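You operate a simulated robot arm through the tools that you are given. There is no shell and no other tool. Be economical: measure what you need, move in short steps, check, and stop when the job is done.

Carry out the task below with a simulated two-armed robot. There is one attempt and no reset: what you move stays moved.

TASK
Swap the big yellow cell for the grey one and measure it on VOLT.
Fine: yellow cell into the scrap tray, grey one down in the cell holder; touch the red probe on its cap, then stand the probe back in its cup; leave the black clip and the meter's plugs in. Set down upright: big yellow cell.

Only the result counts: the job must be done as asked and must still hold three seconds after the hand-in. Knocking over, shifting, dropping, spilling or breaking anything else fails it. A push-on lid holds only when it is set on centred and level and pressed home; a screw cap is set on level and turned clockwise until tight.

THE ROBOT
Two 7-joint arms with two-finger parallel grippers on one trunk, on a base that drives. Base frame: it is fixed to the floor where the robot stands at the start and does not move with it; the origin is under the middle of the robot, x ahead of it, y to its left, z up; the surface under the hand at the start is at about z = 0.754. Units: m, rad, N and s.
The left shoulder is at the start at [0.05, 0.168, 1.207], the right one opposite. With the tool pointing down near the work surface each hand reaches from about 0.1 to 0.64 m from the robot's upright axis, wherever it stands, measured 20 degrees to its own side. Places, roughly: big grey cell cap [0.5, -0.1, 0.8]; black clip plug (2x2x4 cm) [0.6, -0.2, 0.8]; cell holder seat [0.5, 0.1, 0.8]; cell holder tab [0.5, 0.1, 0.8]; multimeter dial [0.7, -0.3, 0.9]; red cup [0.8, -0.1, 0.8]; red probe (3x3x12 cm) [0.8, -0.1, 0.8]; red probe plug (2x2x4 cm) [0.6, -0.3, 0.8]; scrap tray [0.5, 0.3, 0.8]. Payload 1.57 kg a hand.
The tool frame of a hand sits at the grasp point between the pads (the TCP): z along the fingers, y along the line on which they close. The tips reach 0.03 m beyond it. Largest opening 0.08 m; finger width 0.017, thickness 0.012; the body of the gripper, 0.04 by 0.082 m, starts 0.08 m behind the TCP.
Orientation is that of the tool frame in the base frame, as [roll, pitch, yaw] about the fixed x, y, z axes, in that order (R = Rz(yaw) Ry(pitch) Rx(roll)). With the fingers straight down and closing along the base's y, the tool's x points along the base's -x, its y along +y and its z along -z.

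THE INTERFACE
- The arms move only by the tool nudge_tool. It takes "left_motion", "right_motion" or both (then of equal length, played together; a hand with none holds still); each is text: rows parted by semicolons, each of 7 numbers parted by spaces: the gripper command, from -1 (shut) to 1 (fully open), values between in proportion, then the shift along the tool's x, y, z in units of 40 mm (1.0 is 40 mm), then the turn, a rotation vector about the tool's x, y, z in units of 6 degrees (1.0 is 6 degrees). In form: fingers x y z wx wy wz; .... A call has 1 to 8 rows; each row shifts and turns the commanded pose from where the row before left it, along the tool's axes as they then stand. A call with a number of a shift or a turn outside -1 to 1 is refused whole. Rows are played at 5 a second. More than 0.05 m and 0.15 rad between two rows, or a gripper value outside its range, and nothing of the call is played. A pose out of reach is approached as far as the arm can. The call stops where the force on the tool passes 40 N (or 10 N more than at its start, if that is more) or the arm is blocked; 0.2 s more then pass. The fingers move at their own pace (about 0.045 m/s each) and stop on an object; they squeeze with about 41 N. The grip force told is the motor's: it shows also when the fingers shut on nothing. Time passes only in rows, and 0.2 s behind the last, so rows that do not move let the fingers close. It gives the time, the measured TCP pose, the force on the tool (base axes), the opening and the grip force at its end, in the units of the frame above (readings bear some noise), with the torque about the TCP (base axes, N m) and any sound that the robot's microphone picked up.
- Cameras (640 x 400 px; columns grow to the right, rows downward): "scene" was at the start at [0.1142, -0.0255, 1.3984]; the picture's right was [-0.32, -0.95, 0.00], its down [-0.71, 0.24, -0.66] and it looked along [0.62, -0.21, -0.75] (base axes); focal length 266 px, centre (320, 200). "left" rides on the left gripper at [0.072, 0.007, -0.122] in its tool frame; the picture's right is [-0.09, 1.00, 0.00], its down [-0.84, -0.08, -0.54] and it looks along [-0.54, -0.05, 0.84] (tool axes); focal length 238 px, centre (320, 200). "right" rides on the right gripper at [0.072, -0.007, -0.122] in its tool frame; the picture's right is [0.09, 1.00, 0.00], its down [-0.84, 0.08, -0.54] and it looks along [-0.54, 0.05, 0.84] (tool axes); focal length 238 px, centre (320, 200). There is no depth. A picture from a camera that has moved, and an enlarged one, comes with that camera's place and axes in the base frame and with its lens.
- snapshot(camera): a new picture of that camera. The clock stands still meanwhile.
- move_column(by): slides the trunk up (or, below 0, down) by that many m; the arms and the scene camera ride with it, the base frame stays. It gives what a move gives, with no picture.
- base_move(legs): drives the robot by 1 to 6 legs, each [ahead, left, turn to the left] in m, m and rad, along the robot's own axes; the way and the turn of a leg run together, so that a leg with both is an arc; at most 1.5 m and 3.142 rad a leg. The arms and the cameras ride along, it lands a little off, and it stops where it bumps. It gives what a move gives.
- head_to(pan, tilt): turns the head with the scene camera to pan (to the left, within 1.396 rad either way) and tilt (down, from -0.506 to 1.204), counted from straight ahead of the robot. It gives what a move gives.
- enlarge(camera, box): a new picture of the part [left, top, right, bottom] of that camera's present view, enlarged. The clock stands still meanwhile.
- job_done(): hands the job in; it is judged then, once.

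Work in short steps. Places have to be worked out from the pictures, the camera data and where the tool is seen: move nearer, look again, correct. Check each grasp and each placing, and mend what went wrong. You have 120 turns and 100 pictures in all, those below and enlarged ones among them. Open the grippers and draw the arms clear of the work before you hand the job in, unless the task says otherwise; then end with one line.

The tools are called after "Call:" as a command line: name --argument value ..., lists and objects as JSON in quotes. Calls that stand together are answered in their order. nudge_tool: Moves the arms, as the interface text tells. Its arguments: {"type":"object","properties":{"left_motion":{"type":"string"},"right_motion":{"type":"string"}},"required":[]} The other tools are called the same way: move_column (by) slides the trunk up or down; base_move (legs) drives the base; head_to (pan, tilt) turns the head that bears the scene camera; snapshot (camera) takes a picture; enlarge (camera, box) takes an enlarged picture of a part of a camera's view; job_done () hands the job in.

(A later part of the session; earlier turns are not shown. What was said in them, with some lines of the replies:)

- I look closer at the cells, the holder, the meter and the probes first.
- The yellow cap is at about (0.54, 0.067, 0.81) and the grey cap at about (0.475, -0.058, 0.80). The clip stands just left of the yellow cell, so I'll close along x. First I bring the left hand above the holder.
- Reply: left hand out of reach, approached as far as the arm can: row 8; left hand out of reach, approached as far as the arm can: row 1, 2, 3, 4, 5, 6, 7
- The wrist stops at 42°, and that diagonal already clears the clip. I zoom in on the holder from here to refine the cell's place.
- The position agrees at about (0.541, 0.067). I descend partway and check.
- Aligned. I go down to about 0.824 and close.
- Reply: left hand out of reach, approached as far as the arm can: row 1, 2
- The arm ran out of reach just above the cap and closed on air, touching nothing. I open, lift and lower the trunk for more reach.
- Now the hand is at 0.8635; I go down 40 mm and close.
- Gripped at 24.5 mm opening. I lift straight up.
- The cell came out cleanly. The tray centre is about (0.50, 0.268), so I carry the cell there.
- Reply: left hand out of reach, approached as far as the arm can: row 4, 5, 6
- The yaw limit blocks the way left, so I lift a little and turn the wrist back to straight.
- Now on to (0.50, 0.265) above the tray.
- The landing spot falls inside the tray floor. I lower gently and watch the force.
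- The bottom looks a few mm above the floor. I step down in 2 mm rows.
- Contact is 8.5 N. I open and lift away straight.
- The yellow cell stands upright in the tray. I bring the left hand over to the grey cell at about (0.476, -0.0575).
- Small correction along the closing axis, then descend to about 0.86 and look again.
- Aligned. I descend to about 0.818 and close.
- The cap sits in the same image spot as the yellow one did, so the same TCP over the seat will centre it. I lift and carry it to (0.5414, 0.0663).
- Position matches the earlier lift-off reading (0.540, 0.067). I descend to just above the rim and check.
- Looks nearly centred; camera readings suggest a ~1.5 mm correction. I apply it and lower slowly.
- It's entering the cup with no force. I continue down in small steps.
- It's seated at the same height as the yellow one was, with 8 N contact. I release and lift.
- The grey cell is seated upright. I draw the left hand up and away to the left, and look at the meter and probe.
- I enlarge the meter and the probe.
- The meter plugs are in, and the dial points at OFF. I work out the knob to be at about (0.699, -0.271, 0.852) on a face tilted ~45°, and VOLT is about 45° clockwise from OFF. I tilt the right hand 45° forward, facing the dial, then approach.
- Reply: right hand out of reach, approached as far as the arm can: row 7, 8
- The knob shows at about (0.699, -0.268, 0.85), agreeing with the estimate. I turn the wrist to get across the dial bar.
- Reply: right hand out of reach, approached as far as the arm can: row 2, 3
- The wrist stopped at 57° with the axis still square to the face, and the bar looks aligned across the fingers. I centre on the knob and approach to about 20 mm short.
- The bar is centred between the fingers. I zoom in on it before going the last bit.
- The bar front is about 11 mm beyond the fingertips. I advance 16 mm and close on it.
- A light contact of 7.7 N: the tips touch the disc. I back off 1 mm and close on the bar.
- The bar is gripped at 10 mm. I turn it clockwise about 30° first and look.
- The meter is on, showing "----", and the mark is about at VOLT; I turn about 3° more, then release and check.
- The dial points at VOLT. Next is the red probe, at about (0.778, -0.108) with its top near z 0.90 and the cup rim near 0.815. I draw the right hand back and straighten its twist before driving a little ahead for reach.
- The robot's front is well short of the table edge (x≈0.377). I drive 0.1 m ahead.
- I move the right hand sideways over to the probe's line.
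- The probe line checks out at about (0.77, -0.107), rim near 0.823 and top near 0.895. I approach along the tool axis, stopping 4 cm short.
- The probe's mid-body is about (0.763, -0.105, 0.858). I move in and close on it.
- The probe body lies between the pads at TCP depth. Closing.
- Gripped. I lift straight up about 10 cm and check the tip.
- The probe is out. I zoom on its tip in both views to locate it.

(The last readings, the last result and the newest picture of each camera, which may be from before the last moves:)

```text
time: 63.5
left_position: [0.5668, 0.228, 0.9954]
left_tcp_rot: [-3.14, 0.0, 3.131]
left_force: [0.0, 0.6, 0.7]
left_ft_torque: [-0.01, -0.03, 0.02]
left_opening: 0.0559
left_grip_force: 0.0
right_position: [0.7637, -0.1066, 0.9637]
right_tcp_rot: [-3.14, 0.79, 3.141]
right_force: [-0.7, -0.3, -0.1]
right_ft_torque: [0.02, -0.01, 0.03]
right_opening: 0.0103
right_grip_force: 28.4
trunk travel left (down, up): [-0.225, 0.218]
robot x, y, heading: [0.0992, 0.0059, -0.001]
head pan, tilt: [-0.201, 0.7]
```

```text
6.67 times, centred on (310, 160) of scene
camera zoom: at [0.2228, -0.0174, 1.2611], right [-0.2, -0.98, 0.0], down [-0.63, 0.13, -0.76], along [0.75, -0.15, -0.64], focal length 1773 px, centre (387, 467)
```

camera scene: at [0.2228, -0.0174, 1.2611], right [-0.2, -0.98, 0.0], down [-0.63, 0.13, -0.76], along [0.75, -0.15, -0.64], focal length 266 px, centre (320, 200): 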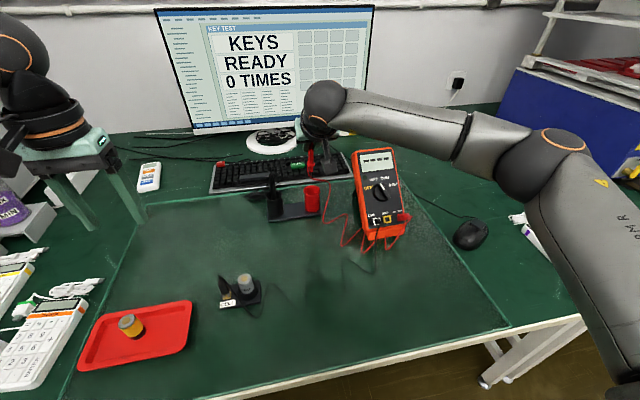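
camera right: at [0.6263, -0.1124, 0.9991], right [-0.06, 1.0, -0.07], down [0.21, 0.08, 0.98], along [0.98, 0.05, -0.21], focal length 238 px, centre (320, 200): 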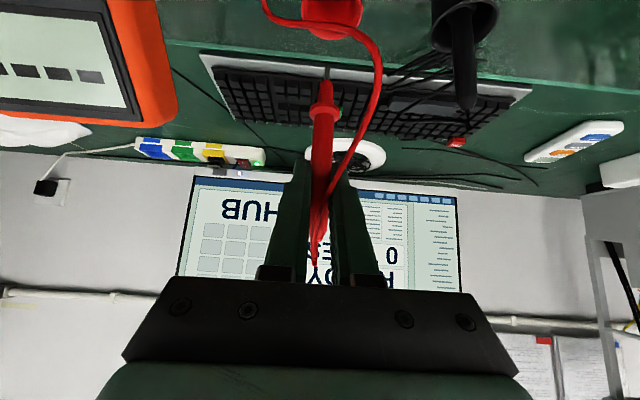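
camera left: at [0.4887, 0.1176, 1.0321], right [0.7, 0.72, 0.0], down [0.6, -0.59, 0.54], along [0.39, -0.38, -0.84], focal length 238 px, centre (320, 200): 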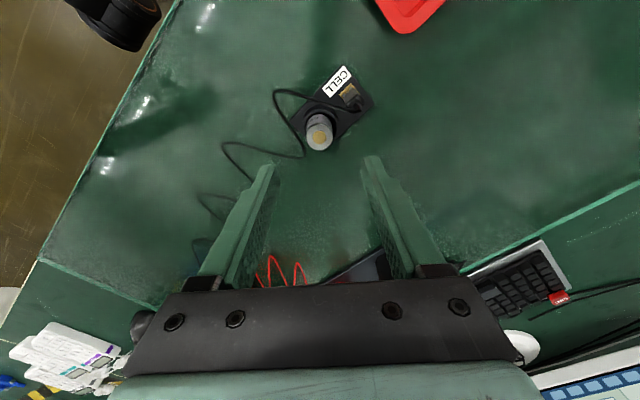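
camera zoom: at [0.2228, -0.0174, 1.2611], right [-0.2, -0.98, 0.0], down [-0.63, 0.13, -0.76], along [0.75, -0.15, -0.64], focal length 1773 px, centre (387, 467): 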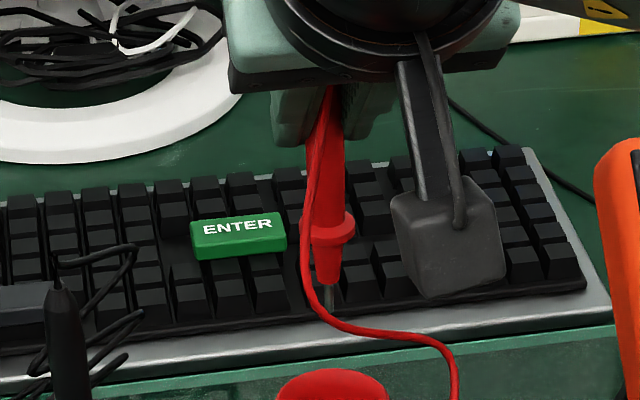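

The tip is about 8 cm below the TCP and some 8 mm nearer to me. I carry it back and then across to above the grey cell's cap.

Call:
nudge_tool --right_motion "-1 0.7 0 -0.7 0 0 0;-1 0.7 0 -0.7 0 0 0;-1 0.7 0 -0.7 0 0 0;-1 0.4 0.87 -0.28 0 0 0;-1 0.4 0.87 -0.28 0 0 0;-1 0.4 0.87 -0.28 0 0 0;-1 0.4 0.87 -0.28 0 0 0;-1 0.4 0.87 -0.28 0 0 0"

Call:
snapshot --camera "right"

Call:
snapshot --camera "scene"

Call:
snapshot --camera "left"

```text
time: 65.3
left_position: [0.5666, 0.2276, 0.9952]
left_tcp_rot: [-3.137, -0.001, 3.132]
left_force: [-0.6, 0.2, -0.4]
left_ft_torque: [0.05, -0.01, 0.04]
left_opening: 0.0561
left_grip_force: 0.1
right_position: [0.5471, 0.069, 0.9448]
right_tcp_rot: [-3.139, 0.788, -3.141]
right_force: [-0.5, 0.0, 0.0]
right_ft_torque: [-0.04, -0.02, -0.01]
right_opening: 0.0106
right_grip_force: 28.5
trunk travel left (down, up): [-0.225, 0.218]
robot x, y, heading: [0.0996, 0.001, 0.002]
head pan, tilt: [-0.201, 0.7]
```

```text
37 pictures are left
camera right: at [0.41, 0.0631, 0.9807], right [-0.06, 1.0, -0.07], down [0.21, 0.08, 0.98], along [0.98, 0.05, -0.21], focal length 238 px, centre (320, 200)
```

right: 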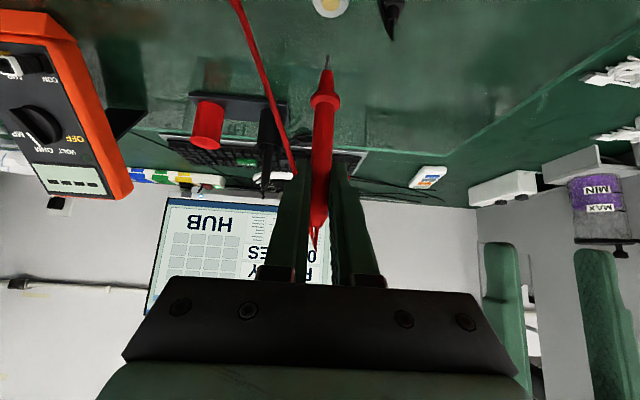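

```text
36 pictures are left
camera scene: at [0.2226, -0.017, 1.2611], right [-0.2, -0.98, 0.0], down [-0.63, 0.13, -0.77], along [0.75, -0.15, -0.64], focal length 266 px, centre (320, 200)
```

scene: 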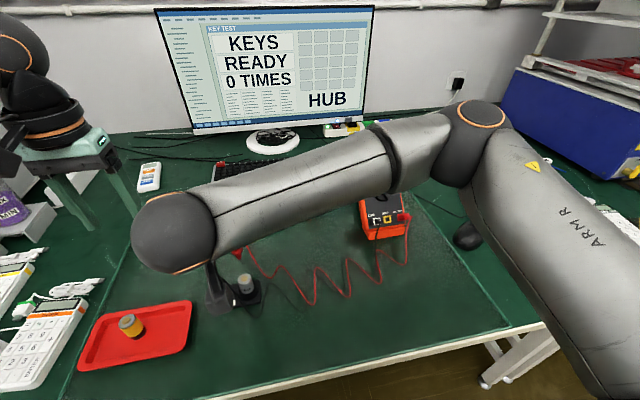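

```text
35 pictures are left
camera left: at [0.4948, 0.2358, 1.1191], right [0.1, 0.99, 0.0], down [0.84, -0.08, 0.54], along [0.54, -0.06, -0.84], focal length 238 px, centre (320, 200)
```

left: 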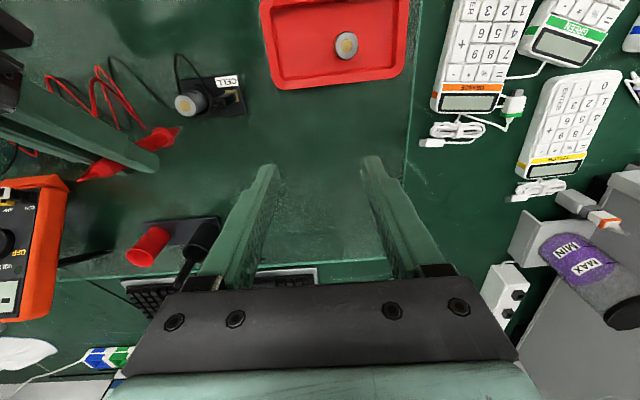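

The left camera sees both the tip and the cap. I zoom there and in the right view.

Call:
enlarge --camera "left" --box '[140, 80, 236, 140]'

Call:
enlarge --camera "right" --box '[272, 0, 368, 60]'

```text
6.67 times, centred on (188, 110) of left
camera zoom: at [0.4948, 0.2358, 1.1191], right [0.1, 0.99, 0.0], down [0.84, -0.08, 0.54], along [0.54, -0.06, -0.84], focal length 1589 px, centre (1200, 800)
```

zoom: 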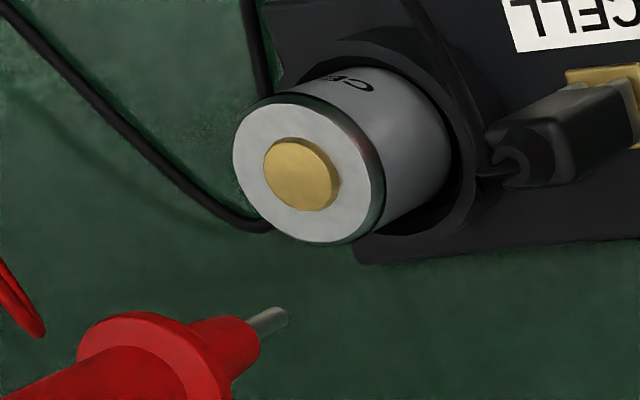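

```text
6.67 times, centred on (320, 30) of right
camera zoom: at [0.41, 0.0631, 0.9807], right [-0.06, 1.0, -0.07], down [0.21, 0.08, 0.98], along [0.98, 0.05, -0.21], focal length 1589 px, centre (320, 1333)
```

zoom: 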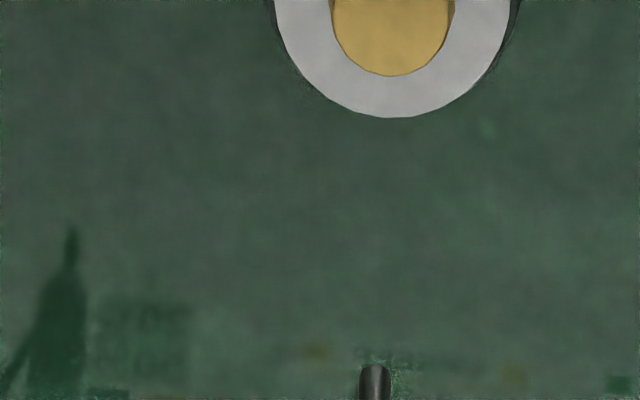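

Triangulated, the tip is at (0.559, 0.069, 0.839) and the cap at (0.541, 0.0665, 0.811). I move the tip back over the cap and down 18 mm, then look again.

Call:
nudge_tool --right_motion "-1 0.2 -0.03 -0.2 0 0 0;-1 0.13 -0.03 -0.1 0 0 0;-1 0.15 0 0.15 0 0 0;-1 0.15 0 0.15 0 0 0;-1 0 0 0 0 0 0"

Call:
enlarge --camera "left" --box '[140, 80, 236, 140]'

Call:
enlarge --camera "right" --box '[272, 0, 368, 60]'

```text
time: 66.5
left_position: [0.5671, 0.228, 0.9952]
left_tcp_rot: [-3.141, -0.001, 3.132]
left_force: [-0.5, -0.2, -0.3]
left_ft_torque: [-0.02, 0.01, 0.0]
left_opening: 0.056
left_grip_force: 0.0
right_position: [0.5298, 0.0671, 0.9275]
right_tcp_rot: [-3.14, 0.789, -3.14]
right_force: [0.1, 0.2, -0.8]
right_ft_torque: [-0.02, -0.04, -0.01]
right_opening: 0.0119
right_grip_force: 29.5
trunk travel left (down, up): [-0.225, 0.218]
robot x, y, heading: [0.0982, 0.0022, 0.001]
head pan, tilt: [-0.201, 0.7]
```

```text
6.67 times, centred on (188, 110) of left
camera zoom: at [0.4949, 0.2355, 1.1192], right [0.1, 0.99, 0.0], down [0.84, -0.08, 0.54], along [0.54, -0.06, -0.84], focal length 1589 px, centre (1200, 800)
```

zoom: 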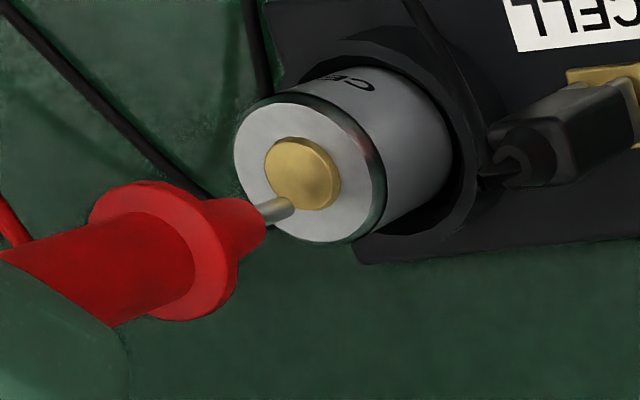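

```text
6.67 times, centred on (320, 30) of right
camera zoom: at [0.3926, 0.06, 0.9636], right [-0.06, 1.0, -0.07], down [0.2, 0.08, 0.98], along [0.98, 0.05, -0.21], focal length 1589 px, centre (320, 1333)
```

zoom: 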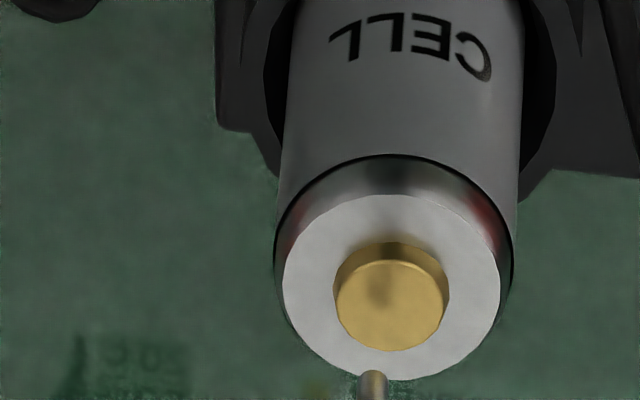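

The tip is now about 5 mm too far in +x and 4 mm above the cap. I shift back 5 mm and lower 2 mm.

Call:
nudge_tool --right_motion "-1 0.09 0.03 -0.09 0 0 0;-1 0 0 0 0 0 0;-1 0.035 0 0.035 0 0 0;-1 0 0 0 0 0 0"

Call:
enlarge --camera "left" --box '[140, 80, 236, 140]'

Call:
snapshot --camera "right"

```text
time: 67.5
left_position: [0.5663, 0.2277, 0.9955]
left_tcp_rot: [-3.141, 0.001, 3.132]
left_force: [0.7, -0.2, -0.4]
left_ft_torque: [0.04, 0.02, 0.03]
left_opening: 0.0561
left_grip_force: 0.0
right_position: [0.5253, 0.0677, 0.9259]
right_tcp_rot: [-3.14, 0.79, -3.14]
right_force: [0.6, -0.1, -0.1]
right_ft_torque: [-0.01, 0.02, 0.01]
right_opening: 0.012
right_grip_force: 29.5
trunk travel left (down, up): [-0.225, 0.218]
robot x, y, heading: [0.0978, 0.001, -0.002]
head pan, tilt: [-0.201, 0.7]
```

```text
6.67 times, centred on (188, 110) of left
camera zoom: at [0.4949, 0.2355, 1.1192], right [0.1, 0.99, 0.0], down [0.84, -0.08, 0.54], along [0.54, -0.06, -0.84], focal length 1589 px, centre (1200, 800)
```

zoom: 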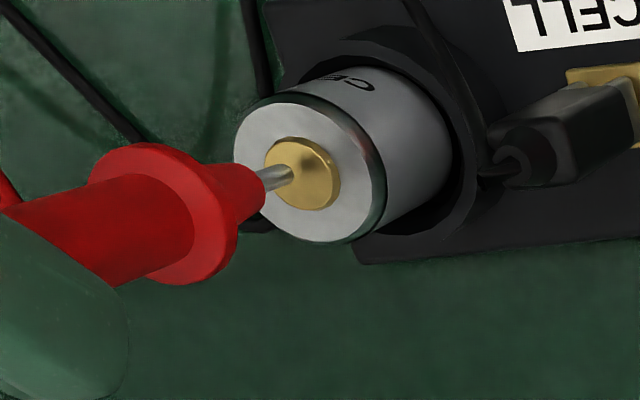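

```text
29 pictures are left
camera right: at [0.3876, 0.0612, 0.9617], right [-0.06, 1.0, -0.07], down [0.21, 0.08, 0.98], along [0.98, 0.05, -0.21], focal length 238 px, centre (320, 200)
```

right: 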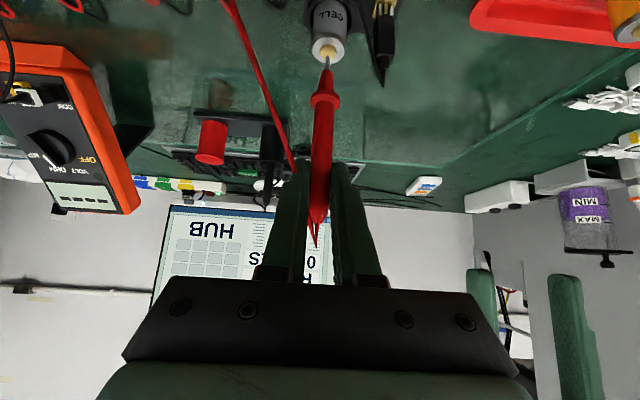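

The tip is over the gold cap with no contact yet. I lower in 1 mm rows.

Call:
nudge_tool --right_motion "-1 0.02 0 0.02 0 0 0;-1 0.02 0 0.02 0 0 0;-1 0 0 0 0 0 0"

Call:
enlarge --camera "right" --box '[0, 20, 160, 220]'

```text
time: 68.3
left_position: [0.5661, 0.2276, 0.9951]
left_tcp_rot: [-3.141, 0.0, 3.132]
left_force: [0.6, -0.7, 0.5]
left_ft_torque: [0.02, 0.02, 0.0]
left_opening: 0.056
left_grip_force: 0.0
right_position: [0.5249, 0.0677, 0.9242]
right_tcp_rot: [-3.14, 0.79, -3.139]
right_force: [-0.7, 0.1, 0.5]
right_ft_torque: [0.06, -0.02, 0.01]
right_opening: 0.0119
right_grip_force: 28.8
trunk travel left (down, up): [-0.225, 0.218]
robot x, y, heading: [0.1011, -0.0003, 0.003]
head pan, tilt: [-0.201, 0.7]
```

```text
2.00 times, centred on (80, 120) of right
camera zoom: at [0.388, 0.0612, 0.9598], right [-0.06, 1.0, -0.07], down [0.2, 0.08, 0.98], along [0.98, 0.05, -0.21], focal length 477 px, centre (800, 360)
```

zoom: 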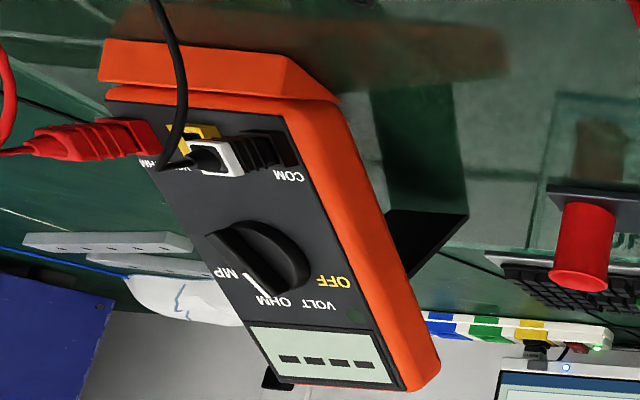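

Still no contact ("----"). I lower further.

Call:
nudge_tool --right_motion "-1 0.02 0 0.02 0 0 0;-1 0.02 0 0.02 0 0 0;-1 0 0 0 0 0 0"

Call:
enlarge --camera "left" --box '[140, 80, 236, 140]'

```text
time: 69.1
left_position: [0.5655, 0.2279, 0.997]
left_tcp_rot: [-3.141, 0.0, 3.133]
left_force: [-0.7, 0.3, 0.7]
left_ft_torque: [0.01, -0.01, -0.02]
left_opening: 0.056
left_grip_force: 0.1
right_position: [0.5236, 0.068, 0.9226]
right_tcp_rot: [-3.139, 0.79, -3.14]
right_force: [-0.2, 0.3, 5.4]
right_ft_torque: [-0.05, -0.07, 0.03]
right_opening: 0.0119
right_grip_force: 29.3
trunk travel left (down, up): [-0.225, 0.218]
robot x, y, heading: [0.0986, 0.0016, -0.001]
head pan, tilt: [-0.201, 0.7]
```

```text
6.67 times, centred on (188, 110) of left
camera zoom: at [0.4946, 0.2354, 1.1194], right [0.1, 0.99, 0.0], down [0.84, -0.09, 0.54], along [0.54, -0.06, -0.84], focal length 1589 px, centre (1200, 800)
```

zoom: 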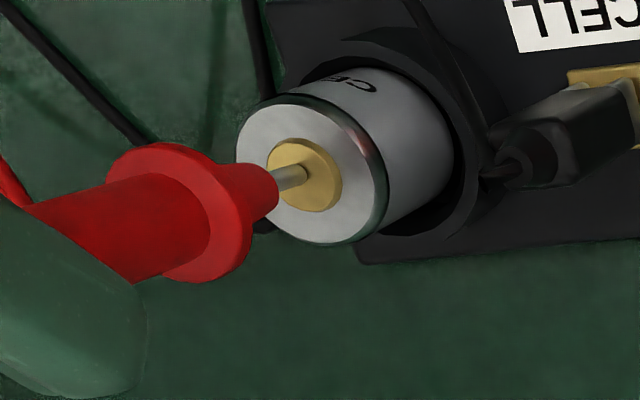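

Contact at 5 N, on the gold cap centre. I hold for a second and read the meter.

Call:
nudge_tool --right_motion "-1 0 0 0 0 0 0;-1 0 0 0 0 0 0;-1 0 0 0 0 0 0;-1 0 0 0 0 0 0;-1 0 0 0 0 0 0"

Call:
enlarge --camera "right" --box '[0, 120, 160, 220]'

```text
time: 70.3
left_position: [0.5675, 0.2262, 0.9955]
left_tcp_rot: [-3.141, 0.002, 3.134]
left_force: [0.3, -0.2, 0.1]
left_ft_torque: [0.04, 0.02, -0.01]
left_opening: 0.0561
left_grip_force: 0.1
right_position: [0.5251, 0.0674, 0.9218]
right_tcp_rot: [-3.139, 0.79, -3.139]
right_force: [-0.2, 0.2, 8.5]
right_ft_torque: [-0.06, -0.2, 0.02]
right_opening: 0.0122
right_grip_force: 29.0
trunk travel left (down, up): [-0.225, 0.218]
robot x, y, heading: [0.0983, 0.0015, -0.001]
head pan, tilt: [-0.201, 0.7]
```

```text
4.00 times, centred on (80, 170) of right
camera zoom: at [0.3876, 0.0612, 0.9576], right [-0.06, 1.0, -0.07], down [0.2, 0.08, 0.98], along [0.98, 0.05, -0.21], focal length 953 px, centre (1280, 320)
```

zoom: 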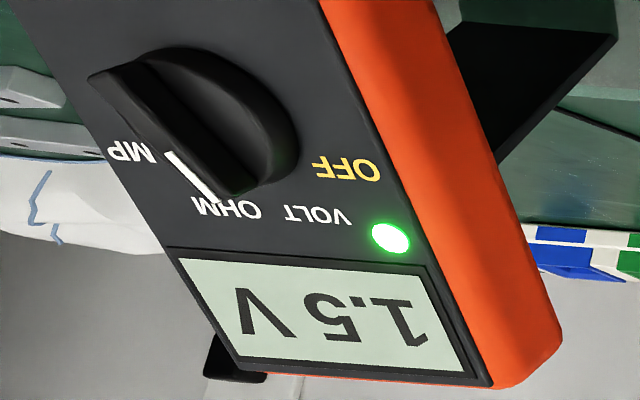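

The meter reads 1.5 V with the green lamp lit. I lift the probe and carry it back the same way.

Call:
nudge_tool --right_motion "-1 -0.25 0 -0.25 0 0 0;-1 -0.5 0 -0.5 0 0 0;-1 -0.42 -0.87 0.42 0 0 0;-1 -0.42 -0.87 0.42 0 0 0;-1 -0.42 -0.87 0.42 0 0 0;-1 -0.42 -0.87 0.42 0 0 0;-1 -0.42 -0.86 0.42 0 0 0"

Call:
nudge_tool --right_motion "-1 -0.7 0 0.7 0 0 0;-1 -0.7 0 0.7 0 0 0;-1 -0.6 0 0.6 0 0 0;-1 0 0 0 0 0 0"

Call:
snapshot --camera "right"

Call:
snapshot --camera "left"

```text
time: 71.9
left_position: [0.5672, 0.2274, 0.9959]
left_tcp_rot: [3.141, -0.001, 3.132]
left_force: [-0.1, -0.7, 0.5]
left_ft_torque: [-0.01, 0.02, 0.0]
left_opening: 0.056
left_grip_force: 0.1
right_position: [0.6445, -0.1073, 0.9649]
right_tcp_rot: [-3.137, 0.789, -3.14]
right_force: [-0.4, 0.5, 0.6]
right_ft_torque: [0.01, -0.03, 0.02]
right_opening: 0.012
right_grip_force: 29.4
trunk travel left (down, up): [-0.225, 0.218]
robot x, y, heading: [0.0956, 0.0034, -0.002]
head pan, tilt: [-0.201, 0.7]
```

```text
time: 72.9
left_position: [0.5661, 0.2288, 0.9958]
left_tcp_rot: [3.14, 0.001, 3.133]
left_force: [-0.5, 0.9, 0.2]
left_ft_torque: [-0.01, -0.02, -0.01]
left_opening: 0.0562
left_grip_force: 0.1
right_position: [0.7561, -0.1051, 0.9652]
right_tcp_rot: [-3.141, 0.79, -3.139]
right_force: [-0.2, -0.5, -0.6]
right_ft_torque: [0.01, 0.03, 0.02]
right_opening: 0.0119
right_grip_force: 29.0
trunk travel left (down, up): [-0.225, 0.218]
robot x, y, heading: [0.0978, 0.0023, 0.006]
head pan, tilt: [-0.201, 0.7]
```

```text
25 pictures are left
camera right: at [0.6193, -0.112, 1.0005], right [-0.07, 1.0, -0.07], down [0.21, 0.08, 0.98], along [0.98, 0.05, -0.21], focal length 238 px, centre (320, 200)
```

right: 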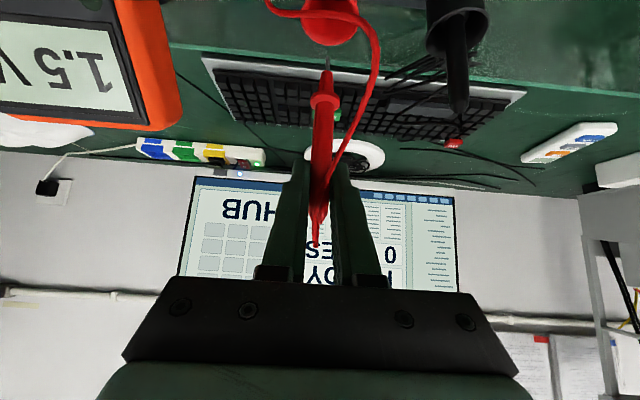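

```text
24 pictures are left
camera left: at [0.4949, 0.2355, 1.1192], right [0.1, 0.99, 0.0], down [0.84, -0.08, 0.54], along [0.54, -0.06, -0.84], focal length 238 px, centre (320, 200)
```

left: 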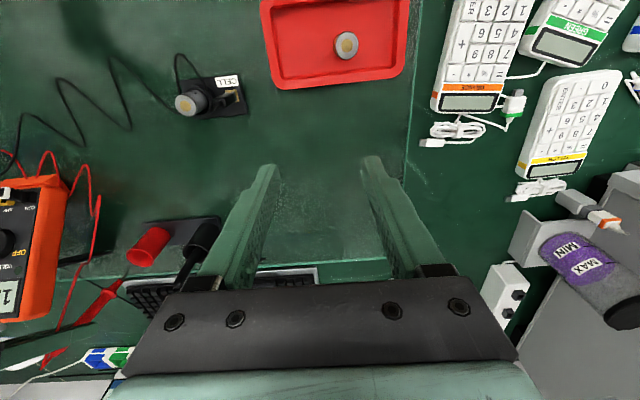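

The reading stays at 1.5 V. I check the tip against the cup rim in both views before lowering.

Call:
enlarge --camera "left" --box '[90, 210, 186, 270]'

Call:
enlarge --camera "right" --box '[256, 0, 400, 90]'

```text
6.67 times, centred on (138, 240) of left
camera zoom: at [0.4949, 0.2355, 1.1192], right [0.1, 0.99, 0.0], down [0.84, -0.08, 0.54], along [0.54, -0.06, -0.84], focal length 1589 px, centre (1533, -67)
```

zoom: 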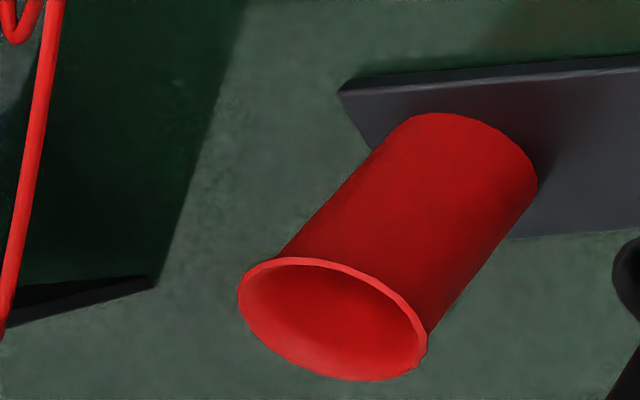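

```text
4.44 times, centred on (328, 45) of right
camera zoom: at [0.6193, -0.112, 1.0005], right [-0.07, 1.0, -0.07], down [0.21, 0.08, 0.98], along [0.98, 0.05, -0.21], focal length 1059 px, centre (284, 889)
```

zoom: 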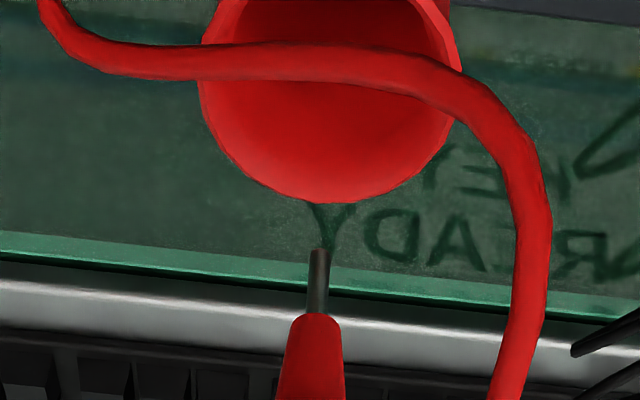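

The tip lies over the cup's centre (0.770, -0.106). I lower into the cup, shifting a few mm to where it stood before.

Call:
nudge_tool --right_motion "-1 0.5 0 0.5 0 0 0;-1 0.45 0 0.55 0 0 0;-1 0.5 0 0.5 0 0 0;-1 0.1 0 0.1 0 0 0;-1 0 0 0 0 0 0"

Call:
snapshot --camera "right"

```text
time: 74.1
left_position: [0.5657, 0.2277, 0.9964]
left_tcp_rot: [-3.141, 0.003, 3.133]
left_force: [-0.8, 0.0, 0.0]
left_ft_torque: [0.01, 0.02, -0.02]
left_opening: 0.056
left_grip_force: 0.1
right_position: [0.7602, -0.1074, 0.8766]
right_tcp_rot: [-3.139, 0.79, -3.14]
right_force: [-1.1, -0.1, 4.9]
right_ft_torque: [0.0, -0.03, 0.03]
right_opening: 0.012
right_grip_force: 29.6
trunk travel left (down, up): [-0.225, 0.218]
robot x, y, heading: [0.1002, 0.001, -0.001]
head pan, tilt: [-0.201, 0.7]
```

```text
21 pictures are left
camera right: at [0.6227, -0.1132, 0.9112], right [-0.06, 1.0, -0.07], down [0.2, 0.08, 0.98], along [0.98, 0.05, -0.21], focal length 238 px, centre (320, 200)
```

right: 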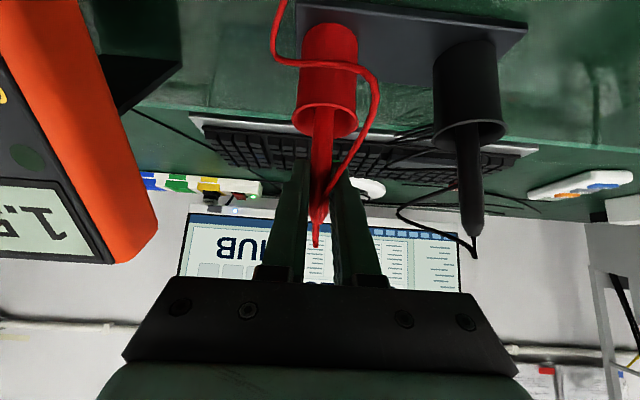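

The tip has reached the cup's floor, but the probe leans about 7° in the grip. I lift 3 mm, tilt it upright, shift to centre and check.

Call:
nudge_tool --right_motion "-1 -0.06 0 -0.06 0 0 0;-1 0 0 0 0 0.6 0;-1 -0.12 0 0.09 0 0.6 0;-1 0 0 0 0 0 0"

Call:
enlarge --camera "right" --box '[220, 0, 420, 270]'

Call:
enlarge --camera "scene" --box '[252, 140, 348, 220]'

```text
time: 75.1
left_position: [0.5672, 0.2283, 0.9963]
left_tcp_rot: [-3.141, 0.001, 3.131]
left_force: [0.8, -0.3, 0.1]
left_ft_torque: [0.0, 0.0, 0.0]
left_opening: 0.0559
left_grip_force: 0.1
right_position: [0.7652, -0.1063, 0.8787]
right_tcp_rot: [-3.14, 0.663, -3.14]
right_force: [-0.6, 0.6, -0.5]
right_ft_torque: [0.01, -0.05, 0.01]
right_opening: 0.0121
right_grip_force: 29.2
trunk travel left (down, up): [-0.225, 0.218]
robot x, y, heading: [0.1028, 0.0004, 0.002]
head pan, tilt: [-0.201, 0.7]
```

```text
1.48 times, centred on (320, 135) of right
camera zoom: at [0.6342, -0.1126, 0.9311], right [-0.07, 1.0, -0.06], down [0.33, 0.08, 0.94], along [0.94, 0.05, -0.33], focal length 353 px, centre (320, 296)
```

zoom: 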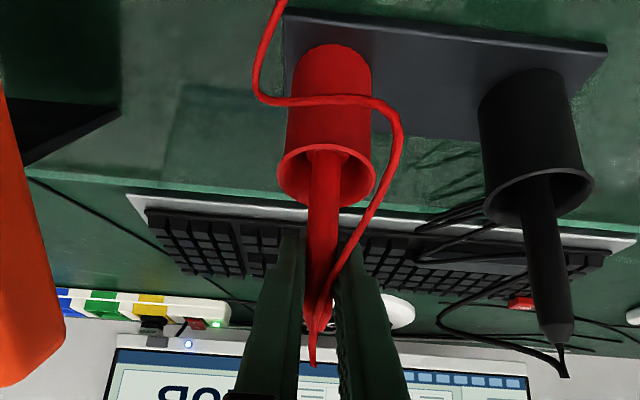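

```text
5.00 times, centred on (300, 180) of scene
camera zoom: at [0.2228, -0.0174, 1.2611], right [-0.2, -0.98, 0.0], down [-0.63, 0.13, -0.76], along [0.75, -0.15, -0.64], focal length 1330 px, centre (420, 300)
```

zoom: 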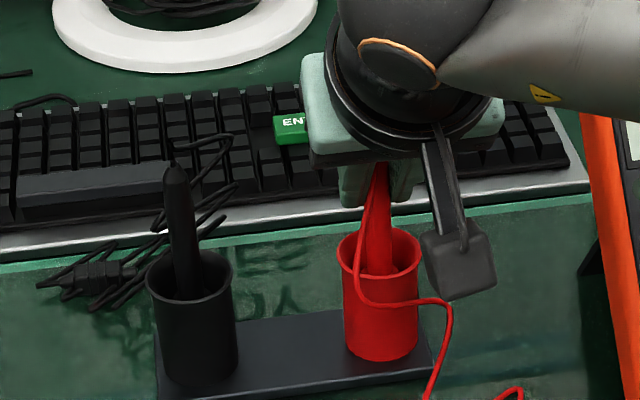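

The probe is upright in the cup. I lower the last 3 mm and release gently.

Call:
nudge_tool --right_motion "-1 0.03 0 0.04 0 0 0;-1 0.02 0 0.03 0 0 0;-1 0 0 0 0 0 0"

Call:
nudge_tool --right_motion "-0.7 0 0 0 0 0 0;-0.6 0 0 0 0 0 0;-0.45 0 0 0 0 0 0;-0.3 0 0 0 0 0 0;-0.1 0 0 0 0 0 0;0.2 0 0 0 0 0 0;0.4 0 0 0 0 0 0;0.4 0 0 0 0 0 0"

Call:
enlarge --camera "right" --box '[220, 0, 420, 270]'

```text
time: 75.9
left_position: [0.5663, 0.2279, 0.9956]
left_tcp_rot: [3.142, 0.003, 3.134]
left_force: [-1.0, -0.3, -0.1]
left_ft_torque: [-0.01, -0.01, -0.01]
left_opening: 0.0558
left_grip_force: 0.0
right_position: [0.7664, -0.1053, 0.8777]
right_tcp_rot: [-3.139, 0.668, 3.141]
right_force: [-1.8, -0.7, 7.7]
right_ft_torque: [-0.03, 0.18, -0.01]
right_opening: 0.0121
right_grip_force: 29.0
trunk travel left (down, up): [-0.225, 0.218]
robot x, y, heading: [0.0991, 0.0008, 0.002]
head pan, tilt: [-0.201, 0.7]
```

```text
time: 77.7
left_position: [0.5665, 0.2282, 0.9948]
left_tcp_rot: [-3.14, 0.001, 3.133]
left_force: [-0.1, 0.2, -0.3]
left_ft_torque: [0.03, 0.03, -0.01]
left_opening: 0.056
left_grip_force: 0.1
right_position: [0.7663, -0.1066, 0.875]
right_tcp_rot: [-3.141, 0.663, -3.139]
right_force: [-0.8, 0.1, -0.5]
right_ft_torque: [0.02, 0.02, -0.02]
right_opening: 0.0557
right_grip_force: 0.0
trunk travel left (down, up): [-0.225, 0.218]
robot x, y, heading: [0.1007, -0.0026, 0.001]
head pan, tilt: [-0.201, 0.7]
```

```text
1.48 times, centred on (320, 135) of right
camera zoom: at [0.6344, -0.1125, 0.9274], right [-0.07, 1.0, -0.06], down [0.33, 0.08, 0.94], along [0.94, 0.05, -0.33], focal length 353 px, centre (320, 296)
```

zoom: 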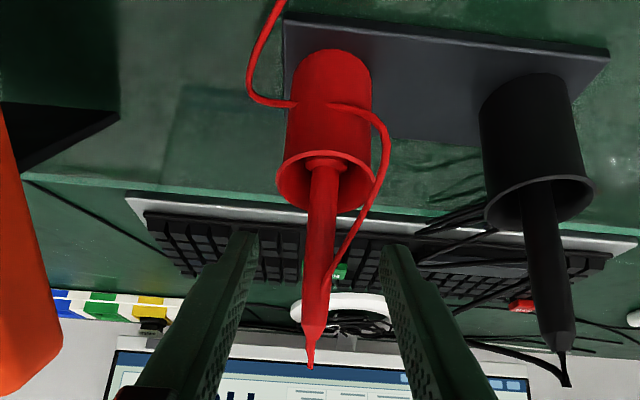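

Released and standing. I withdraw straight back along the tool axis and compare with the original.

Call:
nudge_tool --right_motion "0.4 0 0 -0.5 0 0 0;0.4 0 0 -0.9 0 0 0;0.4 0 0 -1 0 0 0;0.4 0 0 -1 0 0 0;0.4 0 0 -0.8 0 0 0;0.4 0 0 0 0 0 0"

Call:
snapshot --camera "right"

Call:
enlarge --camera "scene" --box '[232, 140, 392, 240]'

```text
time: 79.1
left_position: [0.5676, 0.2278, 0.9955]
left_tcp_rot: [-3.14, 0.0, 3.134]
left_force: [0.1, -0.8, -0.2]
left_ft_torque: [0.01, -0.03, 0.02]
left_opening: 0.0559
left_grip_force: 0.1
right_position: [0.6625, -0.1068, 1.0065]
right_tcp_rot: [-3.14, 0.663, -3.141]
right_force: [0.5, -0.1, 0.2]
right_ft_torque: [-0.04, 0.0, -0.01]
right_opening: 0.0561
right_grip_force: 0.1
trunk travel left (down, up): [-0.225, 0.218]
robot x, y, heading: [0.1003, -0.0036, -0.0]
head pan, tilt: [-0.201, 0.7]
```

```text
17 pictures are left
camera right: at [0.5309, -0.1131, 1.0597], right [-0.07, 1.0, -0.06], down [0.33, 0.08, 0.94], along [0.94, 0.05, -0.33], focal length 238 px, centre (320, 200)
```

right: 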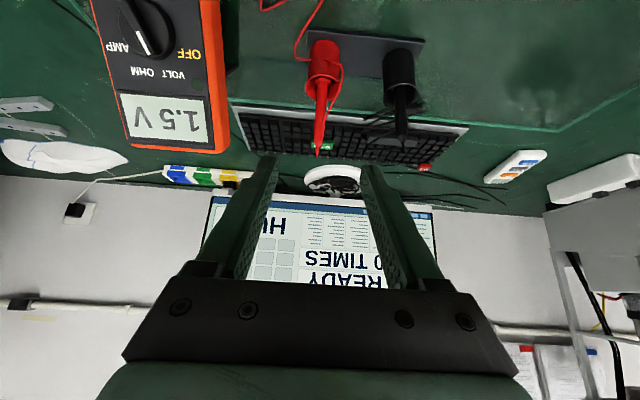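

```text
4.00 times, centred on (312, 190) of scene
camera zoom: at [0.2228, -0.0174, 1.2611], right [-0.2, -0.98, 0.0], down [-0.63, 0.13, -0.76], along [0.75, -0.15, -0.64], focal length 1064 px, centre (352, 240)
```

zoom: 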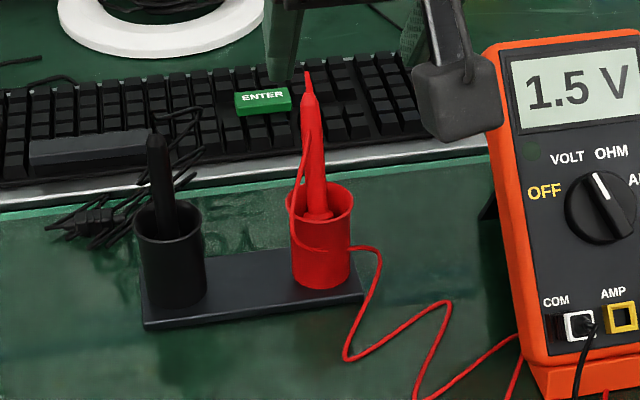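

The probe seems to stand slightly higher than before, with the collar showing. I zoom in closely.

Call:
enlarge --camera "scene" --box '[284, 150, 340, 216]'

Call:
enlarge --camera "right" --box '[280, 20, 376, 170]'

```text
6.06 times, centred on (312, 183) of scene
camera zoom: at [0.2228, -0.0174, 1.2611], right [-0.2, -0.98, 0.0], down [-0.63, 0.13, -0.76], along [0.75, -0.15, -0.64], focal length 1612 px, centre (368, 303)
```

zoom: 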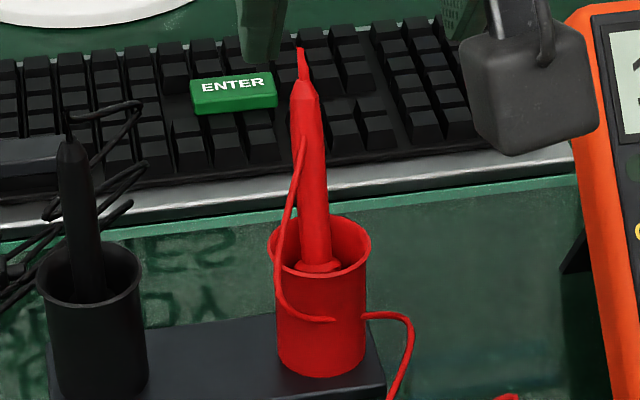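

```text
2.67 times, centred on (328, 95) of right
camera zoom: at [0.5309, -0.1131, 1.0597], right [-0.07, 1.0, -0.06], down [0.33, 0.08, 0.94], along [0.94, 0.05, -0.33], focal length 636 px, centre (299, 480)
```

zoom: 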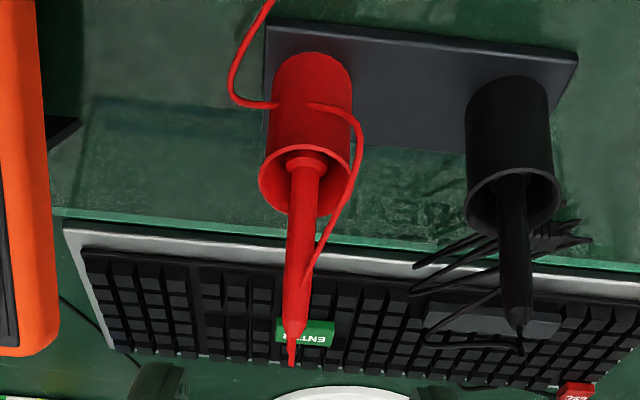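

The scene and right views look along the same line, so I take the left camera's view for the depth.

Call:
enlarge --camera "left" --box '[70, 205, 198, 300]'

```text
4.21 times, centred on (134, 252) of left
camera zoom: at [0.4949, 0.2355, 1.1192], right [0.1, 0.99, 0.0], down [0.84, -0.08, 0.54], along [0.54, -0.06, -0.84], focal length 1004 px, centre (1103, -21)
```

zoom: 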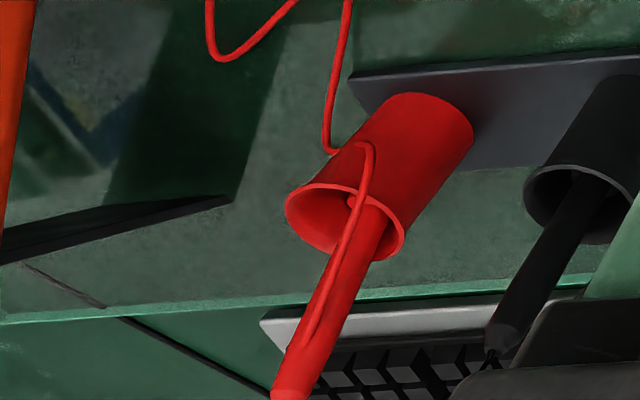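

The collar sits where a bottomed probe would have it. I check the probe's lean with a wider left view.

Call:
enlarge --camera "left" --box '[86, 225, 182, 315]'

```text
4.44 times, centred on (134, 270) of left
camera zoom: at [0.4949, 0.2355, 1.1192], right [0.1, 0.99, 0.0], down [0.84, -0.08, 0.54], along [0.54, -0.06, -0.84], focal length 1059 px, centre (1147, -111)
```

zoom: 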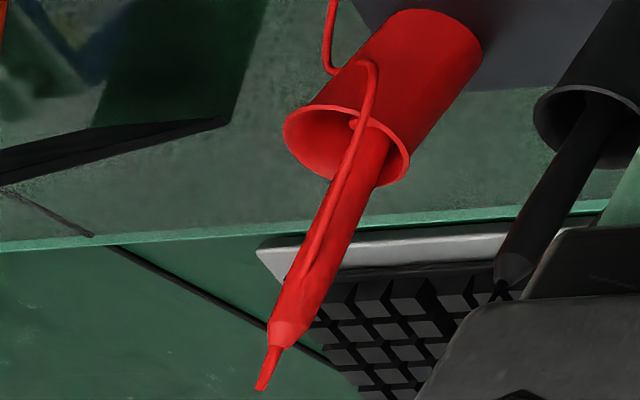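

The probe is fully bottomed and rests leaning naturally on the far rim, a stable stand. I draw both arms back and up, then take a final look at everything.

Call:
nudge_tool --right_motion "0.4 0.55 0 -0.82 0 0 0;0.4 0.55 0 -0.82 0 0 0;0.4 0.55 -0.3 -0.75 0 0 0;0.4 0.55 -0.4 -0.7 0 0 0;0.4 0 0 0 0 0 0" --left_motion "0.4 0.4 0 -0.7 0 0 0;0.4 0.5 0 -0.6 0 0 0;0.4 0.5 0.2 -0.5 0 0 0;0.4 0.5 0.2 -0.3 0 0 0;0.4 0 0 0 0 0 0"

Call:
snapshot --camera "scene"

Call:
enlarge --camera "scene" --box '[70, 240, 280, 370]'

Call:
enlarge --camera "scene" --box '[250, 140, 420, 250]'

```text
time: 80.3
left_position: [0.4915, 0.2448, 1.0795]
left_tcp_rot: [-3.14, 0.002, 3.133]
left_force: [-0.3, 0.2, -0.3]
left_ft_torque: [0.01, -0.01, 0.0]
left_opening: 0.056
left_grip_force: 0.1
right_position: [0.5175, -0.1322, 1.0512]
right_tcp_rot: [-3.139, 0.663, 3.141]
right_force: [0.1, 0.2, 0.1]
right_ft_torque: [0.06, -0.02, 0.0]
right_opening: 0.0559
right_grip_force: 0.0
trunk travel left (down, up): [-0.225, 0.218]
robot x, y, heading: [0.0986, -0.0004, -0.002]
head pan, tilt: [-0.201, 0.7]
```

```text
11 pictures are left
camera scene: at [0.2228, -0.0173, 1.261], right [-0.2, -0.98, 0.0], down [-0.63, 0.13, -0.76], along [0.75, -0.15, -0.64], focal length 266 px, centre (320, 200)
```

scene: 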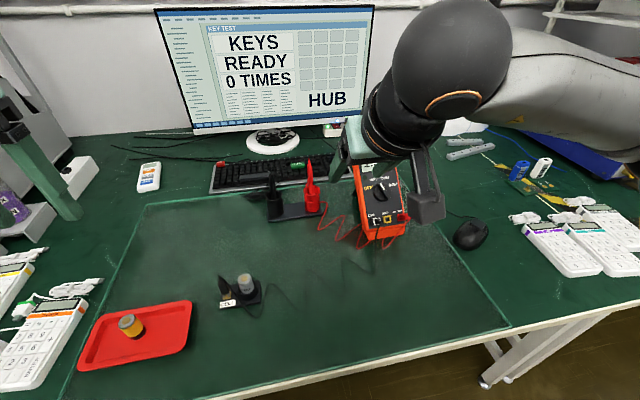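

```text
3.05 times, centred on (175, 305) of scene
camera zoom: at [0.2228, -0.0173, 1.261], right [-0.2, -0.98, 0.0], down [-0.63, 0.13, -0.76], along [0.75, -0.15, -0.64], focal length 810 px, centre (762, -120)
```

zoom: 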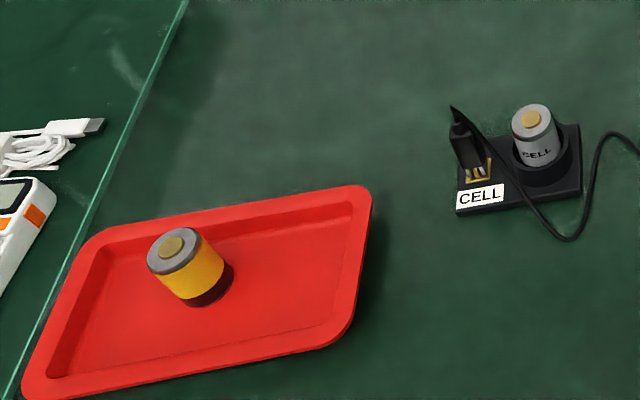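

```text
3.64 times, centred on (335, 195) of scene
camera zoom: at [0.2228, -0.0173, 1.261], right [-0.2, -0.98, 0.0], down [-0.63, 0.13, -0.76], along [0.75, -0.15, -0.64], focal length 967 px, centre (266, 218)
```

zoom: 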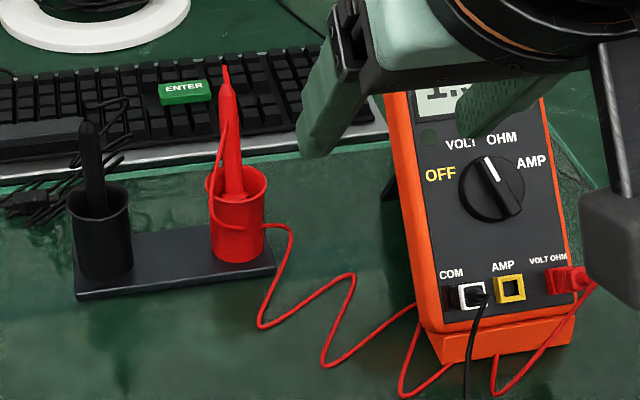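

Everything is in place: yellow cell upright in the tray, grey cell seated, clip and plugs in, probe in its cup, and the meter at 1.5 V on VOLT. The arms are open and clear, so I hand in.

Call:
job_done

```text
The job is handed in.
```

The job is handed in. The yellow cell stands upright in the scrap tray, and the grey cell is seated in the holder and read 1.5 V on VOLT. The black clip and the meter's plugs are in; the red probe is back in its cup, leaning about 20° against the far rim, a bit more than at the start.
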